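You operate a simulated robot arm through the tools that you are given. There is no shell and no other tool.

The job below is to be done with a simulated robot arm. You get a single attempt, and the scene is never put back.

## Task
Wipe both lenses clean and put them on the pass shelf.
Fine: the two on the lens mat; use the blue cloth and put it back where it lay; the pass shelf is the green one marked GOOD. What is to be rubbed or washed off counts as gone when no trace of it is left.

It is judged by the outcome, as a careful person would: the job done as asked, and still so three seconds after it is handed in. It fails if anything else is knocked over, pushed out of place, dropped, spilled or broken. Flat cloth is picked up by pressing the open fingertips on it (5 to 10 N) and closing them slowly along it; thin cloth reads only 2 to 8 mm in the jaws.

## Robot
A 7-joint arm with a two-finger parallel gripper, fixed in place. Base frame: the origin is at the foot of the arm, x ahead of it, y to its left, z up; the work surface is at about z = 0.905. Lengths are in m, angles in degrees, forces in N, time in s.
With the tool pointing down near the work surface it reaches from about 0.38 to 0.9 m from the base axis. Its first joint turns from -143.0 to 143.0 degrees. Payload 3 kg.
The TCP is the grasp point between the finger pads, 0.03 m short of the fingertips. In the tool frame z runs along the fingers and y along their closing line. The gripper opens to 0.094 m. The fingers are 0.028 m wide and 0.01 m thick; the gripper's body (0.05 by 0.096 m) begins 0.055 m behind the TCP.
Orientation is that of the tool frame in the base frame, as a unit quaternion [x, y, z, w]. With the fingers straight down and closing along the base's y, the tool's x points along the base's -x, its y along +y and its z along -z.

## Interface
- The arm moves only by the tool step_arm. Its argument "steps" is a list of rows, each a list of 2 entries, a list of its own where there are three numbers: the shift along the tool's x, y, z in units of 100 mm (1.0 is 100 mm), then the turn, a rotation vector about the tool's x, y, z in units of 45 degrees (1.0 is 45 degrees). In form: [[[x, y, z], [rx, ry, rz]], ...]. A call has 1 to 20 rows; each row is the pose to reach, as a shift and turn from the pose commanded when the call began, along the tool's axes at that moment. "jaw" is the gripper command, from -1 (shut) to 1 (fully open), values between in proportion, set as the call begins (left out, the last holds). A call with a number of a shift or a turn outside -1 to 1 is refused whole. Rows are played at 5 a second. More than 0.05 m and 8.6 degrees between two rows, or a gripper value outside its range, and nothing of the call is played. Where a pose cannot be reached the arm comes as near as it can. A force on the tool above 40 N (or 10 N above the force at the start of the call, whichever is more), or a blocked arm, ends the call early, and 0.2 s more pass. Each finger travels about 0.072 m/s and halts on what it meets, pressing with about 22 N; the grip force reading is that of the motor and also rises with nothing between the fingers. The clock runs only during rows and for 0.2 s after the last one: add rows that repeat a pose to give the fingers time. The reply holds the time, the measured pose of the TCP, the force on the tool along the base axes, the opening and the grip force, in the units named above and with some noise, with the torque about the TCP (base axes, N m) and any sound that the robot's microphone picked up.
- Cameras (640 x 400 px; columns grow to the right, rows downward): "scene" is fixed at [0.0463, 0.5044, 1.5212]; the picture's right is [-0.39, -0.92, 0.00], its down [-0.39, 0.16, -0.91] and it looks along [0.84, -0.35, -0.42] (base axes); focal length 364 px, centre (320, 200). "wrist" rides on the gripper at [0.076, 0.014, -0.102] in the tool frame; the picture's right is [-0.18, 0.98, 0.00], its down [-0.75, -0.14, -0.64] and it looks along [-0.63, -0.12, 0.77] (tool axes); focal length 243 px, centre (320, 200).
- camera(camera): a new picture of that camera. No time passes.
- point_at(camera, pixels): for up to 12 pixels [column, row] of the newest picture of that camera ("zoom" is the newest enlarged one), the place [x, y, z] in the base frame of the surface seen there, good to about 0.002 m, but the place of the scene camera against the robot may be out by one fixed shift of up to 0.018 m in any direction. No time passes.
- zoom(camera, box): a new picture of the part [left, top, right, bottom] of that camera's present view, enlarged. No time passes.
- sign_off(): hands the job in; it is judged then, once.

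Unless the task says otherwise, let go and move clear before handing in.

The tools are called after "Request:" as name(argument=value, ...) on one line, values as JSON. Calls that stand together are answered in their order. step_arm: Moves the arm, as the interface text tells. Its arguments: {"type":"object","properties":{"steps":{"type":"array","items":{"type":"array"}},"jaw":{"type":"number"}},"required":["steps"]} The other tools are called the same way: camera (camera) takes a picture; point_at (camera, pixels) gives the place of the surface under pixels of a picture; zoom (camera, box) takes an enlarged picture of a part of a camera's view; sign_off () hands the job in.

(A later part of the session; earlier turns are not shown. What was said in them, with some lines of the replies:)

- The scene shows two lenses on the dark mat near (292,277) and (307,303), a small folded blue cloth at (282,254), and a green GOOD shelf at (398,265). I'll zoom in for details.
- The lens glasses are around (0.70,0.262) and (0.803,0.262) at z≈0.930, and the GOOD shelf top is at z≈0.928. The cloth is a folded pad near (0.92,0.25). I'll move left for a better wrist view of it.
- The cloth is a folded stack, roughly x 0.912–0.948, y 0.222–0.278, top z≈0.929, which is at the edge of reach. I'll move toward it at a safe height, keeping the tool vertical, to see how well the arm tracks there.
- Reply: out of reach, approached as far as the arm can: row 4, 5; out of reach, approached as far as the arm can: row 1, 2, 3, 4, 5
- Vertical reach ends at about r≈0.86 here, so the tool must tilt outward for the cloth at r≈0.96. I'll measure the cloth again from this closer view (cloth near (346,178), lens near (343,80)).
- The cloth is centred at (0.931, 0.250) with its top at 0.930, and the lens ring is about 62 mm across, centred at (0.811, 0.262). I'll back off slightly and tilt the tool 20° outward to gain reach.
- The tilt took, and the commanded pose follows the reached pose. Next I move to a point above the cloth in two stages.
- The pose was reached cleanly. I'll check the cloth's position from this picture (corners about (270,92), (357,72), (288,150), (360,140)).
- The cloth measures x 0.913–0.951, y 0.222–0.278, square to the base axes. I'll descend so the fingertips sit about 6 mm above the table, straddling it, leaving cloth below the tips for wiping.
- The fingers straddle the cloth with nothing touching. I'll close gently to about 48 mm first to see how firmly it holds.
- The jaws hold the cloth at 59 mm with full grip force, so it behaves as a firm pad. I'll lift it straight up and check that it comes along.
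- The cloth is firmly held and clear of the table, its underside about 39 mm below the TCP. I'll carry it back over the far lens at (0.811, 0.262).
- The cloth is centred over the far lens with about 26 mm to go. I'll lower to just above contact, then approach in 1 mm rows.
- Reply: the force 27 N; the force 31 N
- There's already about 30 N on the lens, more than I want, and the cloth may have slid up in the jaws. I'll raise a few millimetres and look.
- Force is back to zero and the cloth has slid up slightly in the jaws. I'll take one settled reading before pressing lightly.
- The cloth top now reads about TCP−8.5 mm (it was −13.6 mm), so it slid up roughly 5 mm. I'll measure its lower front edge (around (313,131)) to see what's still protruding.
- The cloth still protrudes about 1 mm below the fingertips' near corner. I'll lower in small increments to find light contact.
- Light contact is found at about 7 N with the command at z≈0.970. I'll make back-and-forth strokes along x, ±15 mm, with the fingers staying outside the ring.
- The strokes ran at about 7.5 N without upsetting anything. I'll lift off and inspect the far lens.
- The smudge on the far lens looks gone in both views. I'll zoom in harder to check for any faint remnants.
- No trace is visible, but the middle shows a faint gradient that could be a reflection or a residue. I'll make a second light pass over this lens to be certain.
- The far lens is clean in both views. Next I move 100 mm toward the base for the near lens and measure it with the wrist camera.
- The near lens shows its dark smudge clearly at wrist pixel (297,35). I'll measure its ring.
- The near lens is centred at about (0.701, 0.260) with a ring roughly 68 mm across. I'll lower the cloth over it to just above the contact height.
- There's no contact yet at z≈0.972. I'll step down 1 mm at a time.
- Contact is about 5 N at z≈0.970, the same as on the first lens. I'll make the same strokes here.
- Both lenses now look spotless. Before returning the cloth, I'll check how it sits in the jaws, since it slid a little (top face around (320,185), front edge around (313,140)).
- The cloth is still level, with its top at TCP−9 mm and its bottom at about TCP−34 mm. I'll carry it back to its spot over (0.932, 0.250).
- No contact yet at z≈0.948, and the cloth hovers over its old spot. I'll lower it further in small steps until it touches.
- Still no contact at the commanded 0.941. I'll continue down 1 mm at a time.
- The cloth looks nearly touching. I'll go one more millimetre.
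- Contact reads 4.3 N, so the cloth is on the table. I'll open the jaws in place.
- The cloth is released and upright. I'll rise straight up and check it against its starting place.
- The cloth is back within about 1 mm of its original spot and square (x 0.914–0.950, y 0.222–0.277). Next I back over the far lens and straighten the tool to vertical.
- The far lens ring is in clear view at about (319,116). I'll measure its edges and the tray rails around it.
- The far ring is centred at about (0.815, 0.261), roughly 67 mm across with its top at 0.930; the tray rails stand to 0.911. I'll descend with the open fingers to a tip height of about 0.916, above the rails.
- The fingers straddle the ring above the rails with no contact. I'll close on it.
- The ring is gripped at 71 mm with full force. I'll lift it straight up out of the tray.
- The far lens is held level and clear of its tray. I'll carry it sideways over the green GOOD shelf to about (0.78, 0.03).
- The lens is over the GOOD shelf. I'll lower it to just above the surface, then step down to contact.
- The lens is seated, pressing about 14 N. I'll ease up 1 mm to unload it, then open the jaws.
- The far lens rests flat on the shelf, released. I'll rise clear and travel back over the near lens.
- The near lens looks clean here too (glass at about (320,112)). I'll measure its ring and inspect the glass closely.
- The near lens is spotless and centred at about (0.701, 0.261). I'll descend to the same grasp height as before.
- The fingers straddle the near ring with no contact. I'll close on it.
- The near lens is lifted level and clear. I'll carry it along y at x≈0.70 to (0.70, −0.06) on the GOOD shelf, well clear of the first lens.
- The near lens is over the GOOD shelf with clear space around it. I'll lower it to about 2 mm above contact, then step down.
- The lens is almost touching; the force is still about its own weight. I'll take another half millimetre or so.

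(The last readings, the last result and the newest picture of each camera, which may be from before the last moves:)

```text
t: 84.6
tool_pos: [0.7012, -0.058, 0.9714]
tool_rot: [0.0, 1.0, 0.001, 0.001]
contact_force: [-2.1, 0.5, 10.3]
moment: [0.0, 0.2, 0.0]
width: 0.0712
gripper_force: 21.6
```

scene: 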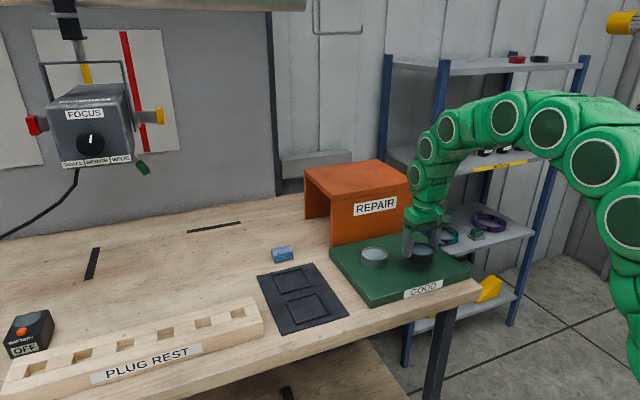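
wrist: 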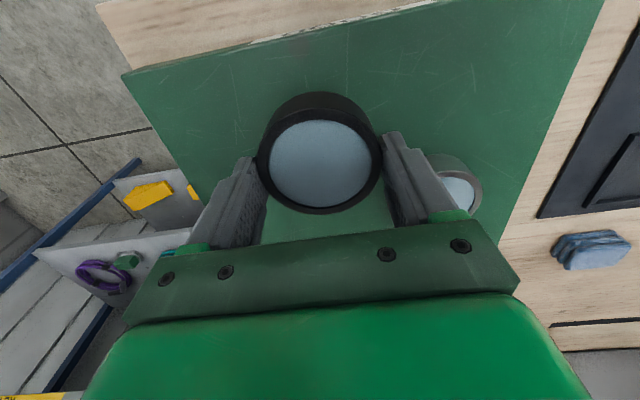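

Contact reads about 10 N, so it is seated. I'll ease up half a millimetre and open the jaws.

Request:
step_arm(steps=[[[0, 0, -0.005], [0, 0, 0]], [[0, 0, -0.005], [0, 0, 0]]])

Request:
step_arm(steps=[[[0, 0, 0], [0, 0, 0]], [[0, 0, 0], [0, 0, 0]], [[0, 0, 0], [0, 0, 0]], [[0, 0, 0], [0, 0, 0]]], jaw=1)

Request:
zoom(camera="scene", box=[350, 200, 470, 300])

Request:
camera(camera="wrist")

```text
t: 85.2
tool_pos: [0.7, -0.0577, 0.9705]
tool_rot: [0.0, 1.0, -0.001, 0.001]
contact_force: [2.3, -0.1, 5.9]
moment: [0.05, -0.14, 0.05]
width: 0.0711
gripper_force: 21.4
```

```text
t: 86.2
tool_pos: [0.7012, -0.0591, 0.9714]
tool_rot: [0.001, 1.0, -0.001, 0.001]
contact_force: [-1.0, -0.3, 0.2]
moment: [-0.04, 0.01, 0.01]
width: 0.094
gripper_force: 0.0
```

```text
4.00 times, centred on (410, 250) of scene
```

zoom: 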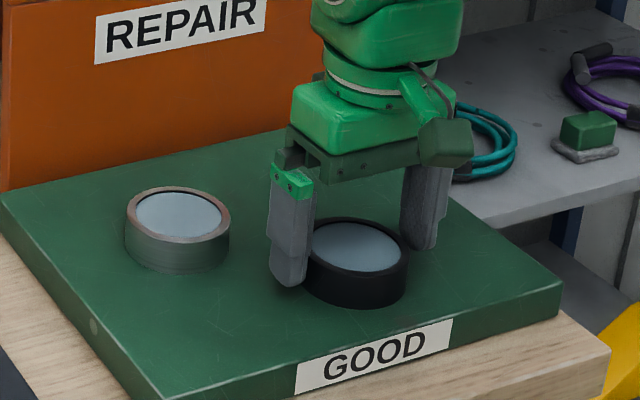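

```text
taken
```

wrist: 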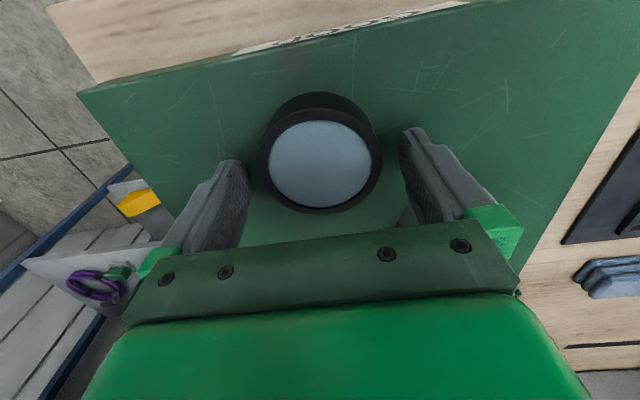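

Both lenses stand on the green shelf and the jaws are open and clear. I'll rise straight up, back away, and look everything over.

Request:
step_arm(steps=[[[0, 0, -0.1], [0, 0, 0]], [[0, 0, -0.25], [0, 0, 0]], [[0, 0, -0.45], [0, 0, 0]], [[0, 0, -0.7], [0, 0, 0]], [[0, 0, -0.95], [0, 0, 0]], [[0, 0, -0.95], [0, 0, 0]]])

Request:
step_arm(steps=[[[0.2, 0, -0.2], [0, 0, 0]], [[0.4, 0, -0.4], [0, 0, 0]], [[0.6, 0, -0.6], [0, 0, 0]], [[0.8, 0, -0.8], [0, 0, 0]], [[0.8, 0, -0.8], [0, 0, 0]]])

Request:
camera(camera="scene")

Request:
camera(camera="wrist")

Request:
zoom(camera="scene", box=[350, 220, 450, 300])

Request:
zoom(camera="scene", box=[240, 230, 360, 340])

```text
t: 87.6
tool_pos: [0.6998, -0.0598, 1.0672]
tool_rot: [-0.001, 1.0, 0.001, 0.0]
contact_force: [0.3, -0.5, -0.2]
moment: [0.01, 0.0, -0.05]
width: 0.0939
gripper_force: 0.0
```

```text
t: 88.8
tool_pos: [0.6213, -0.0588, 1.1466]
tool_rot: [0.0, 1.0, 0.0, 0.0]
contact_force: [0.0, 0.8, 0.2]
moment: [0.01, 0.0, -0.02]
width: 0.0939
gripper_force: 0.0
```

```text
taken
```

scene: 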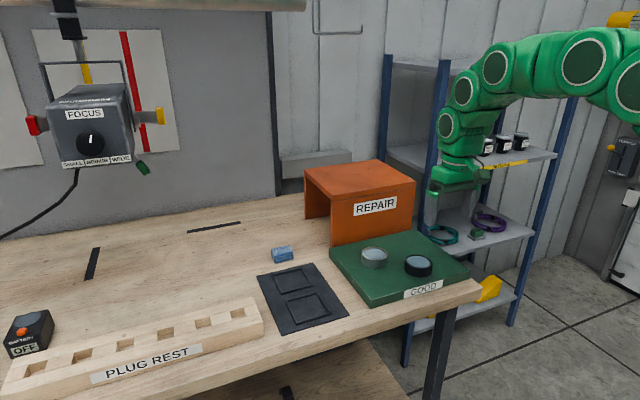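

```text
taken
```

wrist: 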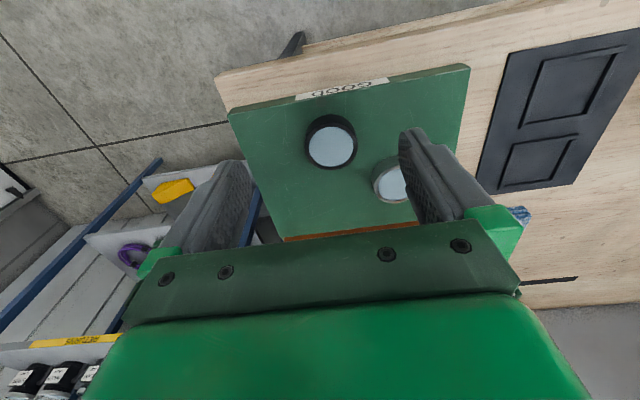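

```text
5.00 times, centred on (400, 260) of scene
```

zoom: 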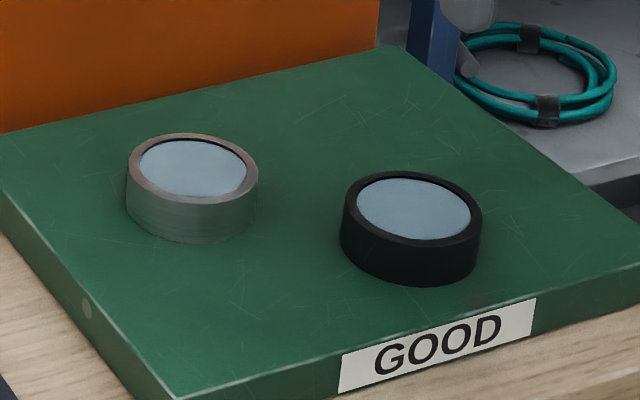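

```text
3.64 times, centred on (300, 285) of scene
```

zoom: 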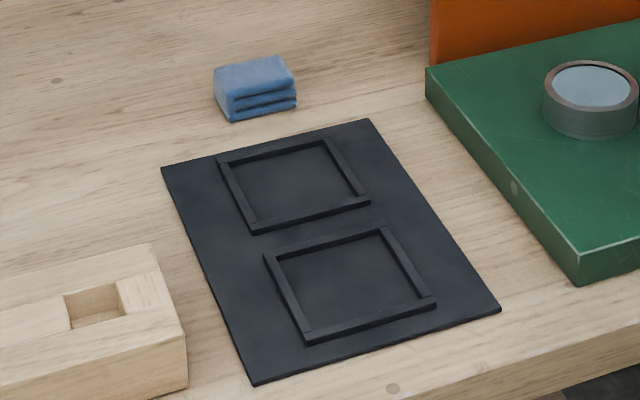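

The cloth sits at the same pixels as at the start, the mat hasn't moved, and both lenses are on GOOD. I'll do one last close check of both glasses for traces.

Request:
zoom(camera="scene", box=[360, 242, 390, 264])

Request:
zoom(camera="scene", box=[402, 250, 432, 272])

Request:
zoom(camera="wrist", box=[295, 105, 425, 210])

```text
16.00 times, centred on (375, 253) of scene
```

zoom: 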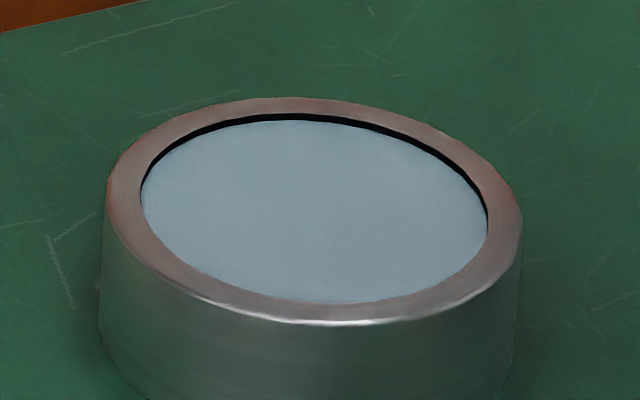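

```text
16.00 times, centred on (417, 261) of scene
```

zoom: 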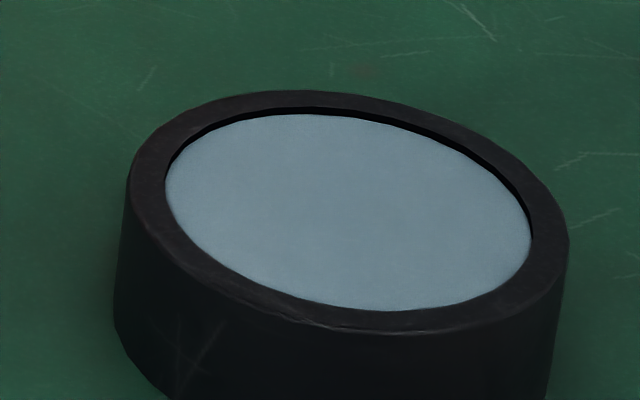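

```text
3.81 times, centred on (360, 158) of wrist
```

zoom: 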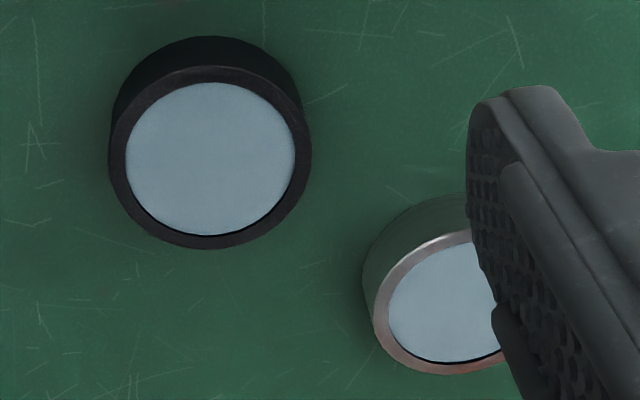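

Both glasses are uniform with no trace left. I'll confirm the black lens sits flat by checking its rim heights.

Request:
point_at(camera="wrist", pixels=[[308, 145], [354, 145], [330, 168], [331, 126], [331, 145], [395, 183], [377, 190], [392, 200]])

Request:
point_at(camera="scene", pixels=[[406, 262], [430, 266], [417, 270], [418, 257], [364, 256], [386, 256], [375, 263], [375, 249]])

```text
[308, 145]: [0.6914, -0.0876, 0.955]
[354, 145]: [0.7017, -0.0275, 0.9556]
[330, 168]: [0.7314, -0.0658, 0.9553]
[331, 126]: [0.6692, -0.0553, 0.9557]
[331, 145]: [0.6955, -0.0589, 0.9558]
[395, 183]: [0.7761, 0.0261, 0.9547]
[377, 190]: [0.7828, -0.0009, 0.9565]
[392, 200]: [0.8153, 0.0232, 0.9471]
```

```text
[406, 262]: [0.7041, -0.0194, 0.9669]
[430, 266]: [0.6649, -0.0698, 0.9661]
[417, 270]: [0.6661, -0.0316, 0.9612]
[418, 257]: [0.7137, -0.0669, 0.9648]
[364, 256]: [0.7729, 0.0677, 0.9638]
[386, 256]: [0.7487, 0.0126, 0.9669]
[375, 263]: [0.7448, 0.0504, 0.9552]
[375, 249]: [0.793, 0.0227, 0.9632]
```

The rim heights agree at about 0.955 all round, so the black lens sits flat. Both lenses are clean and on the GOOD shelf, the cloth is back in place and the arm is clear, so I'm handing the job in.

Request:
sign_off()

```text
The job is handed in.
```

Both lenses are wiped clean and standing flat on the green GOOD shelf. Close-up pictures show no trace of the smudges on either glass.

The blue cloth is back within about 1–2 mm of where it lay. The arm is clear with its jaws open, and nothing else looks out of place in the final pictures.

On the first touch, the cloth pressed the far lens with about 30 N, more than I intended. I backed off and wiped both lenses at roughly 5–10 N; the far lens shows no mark from it.
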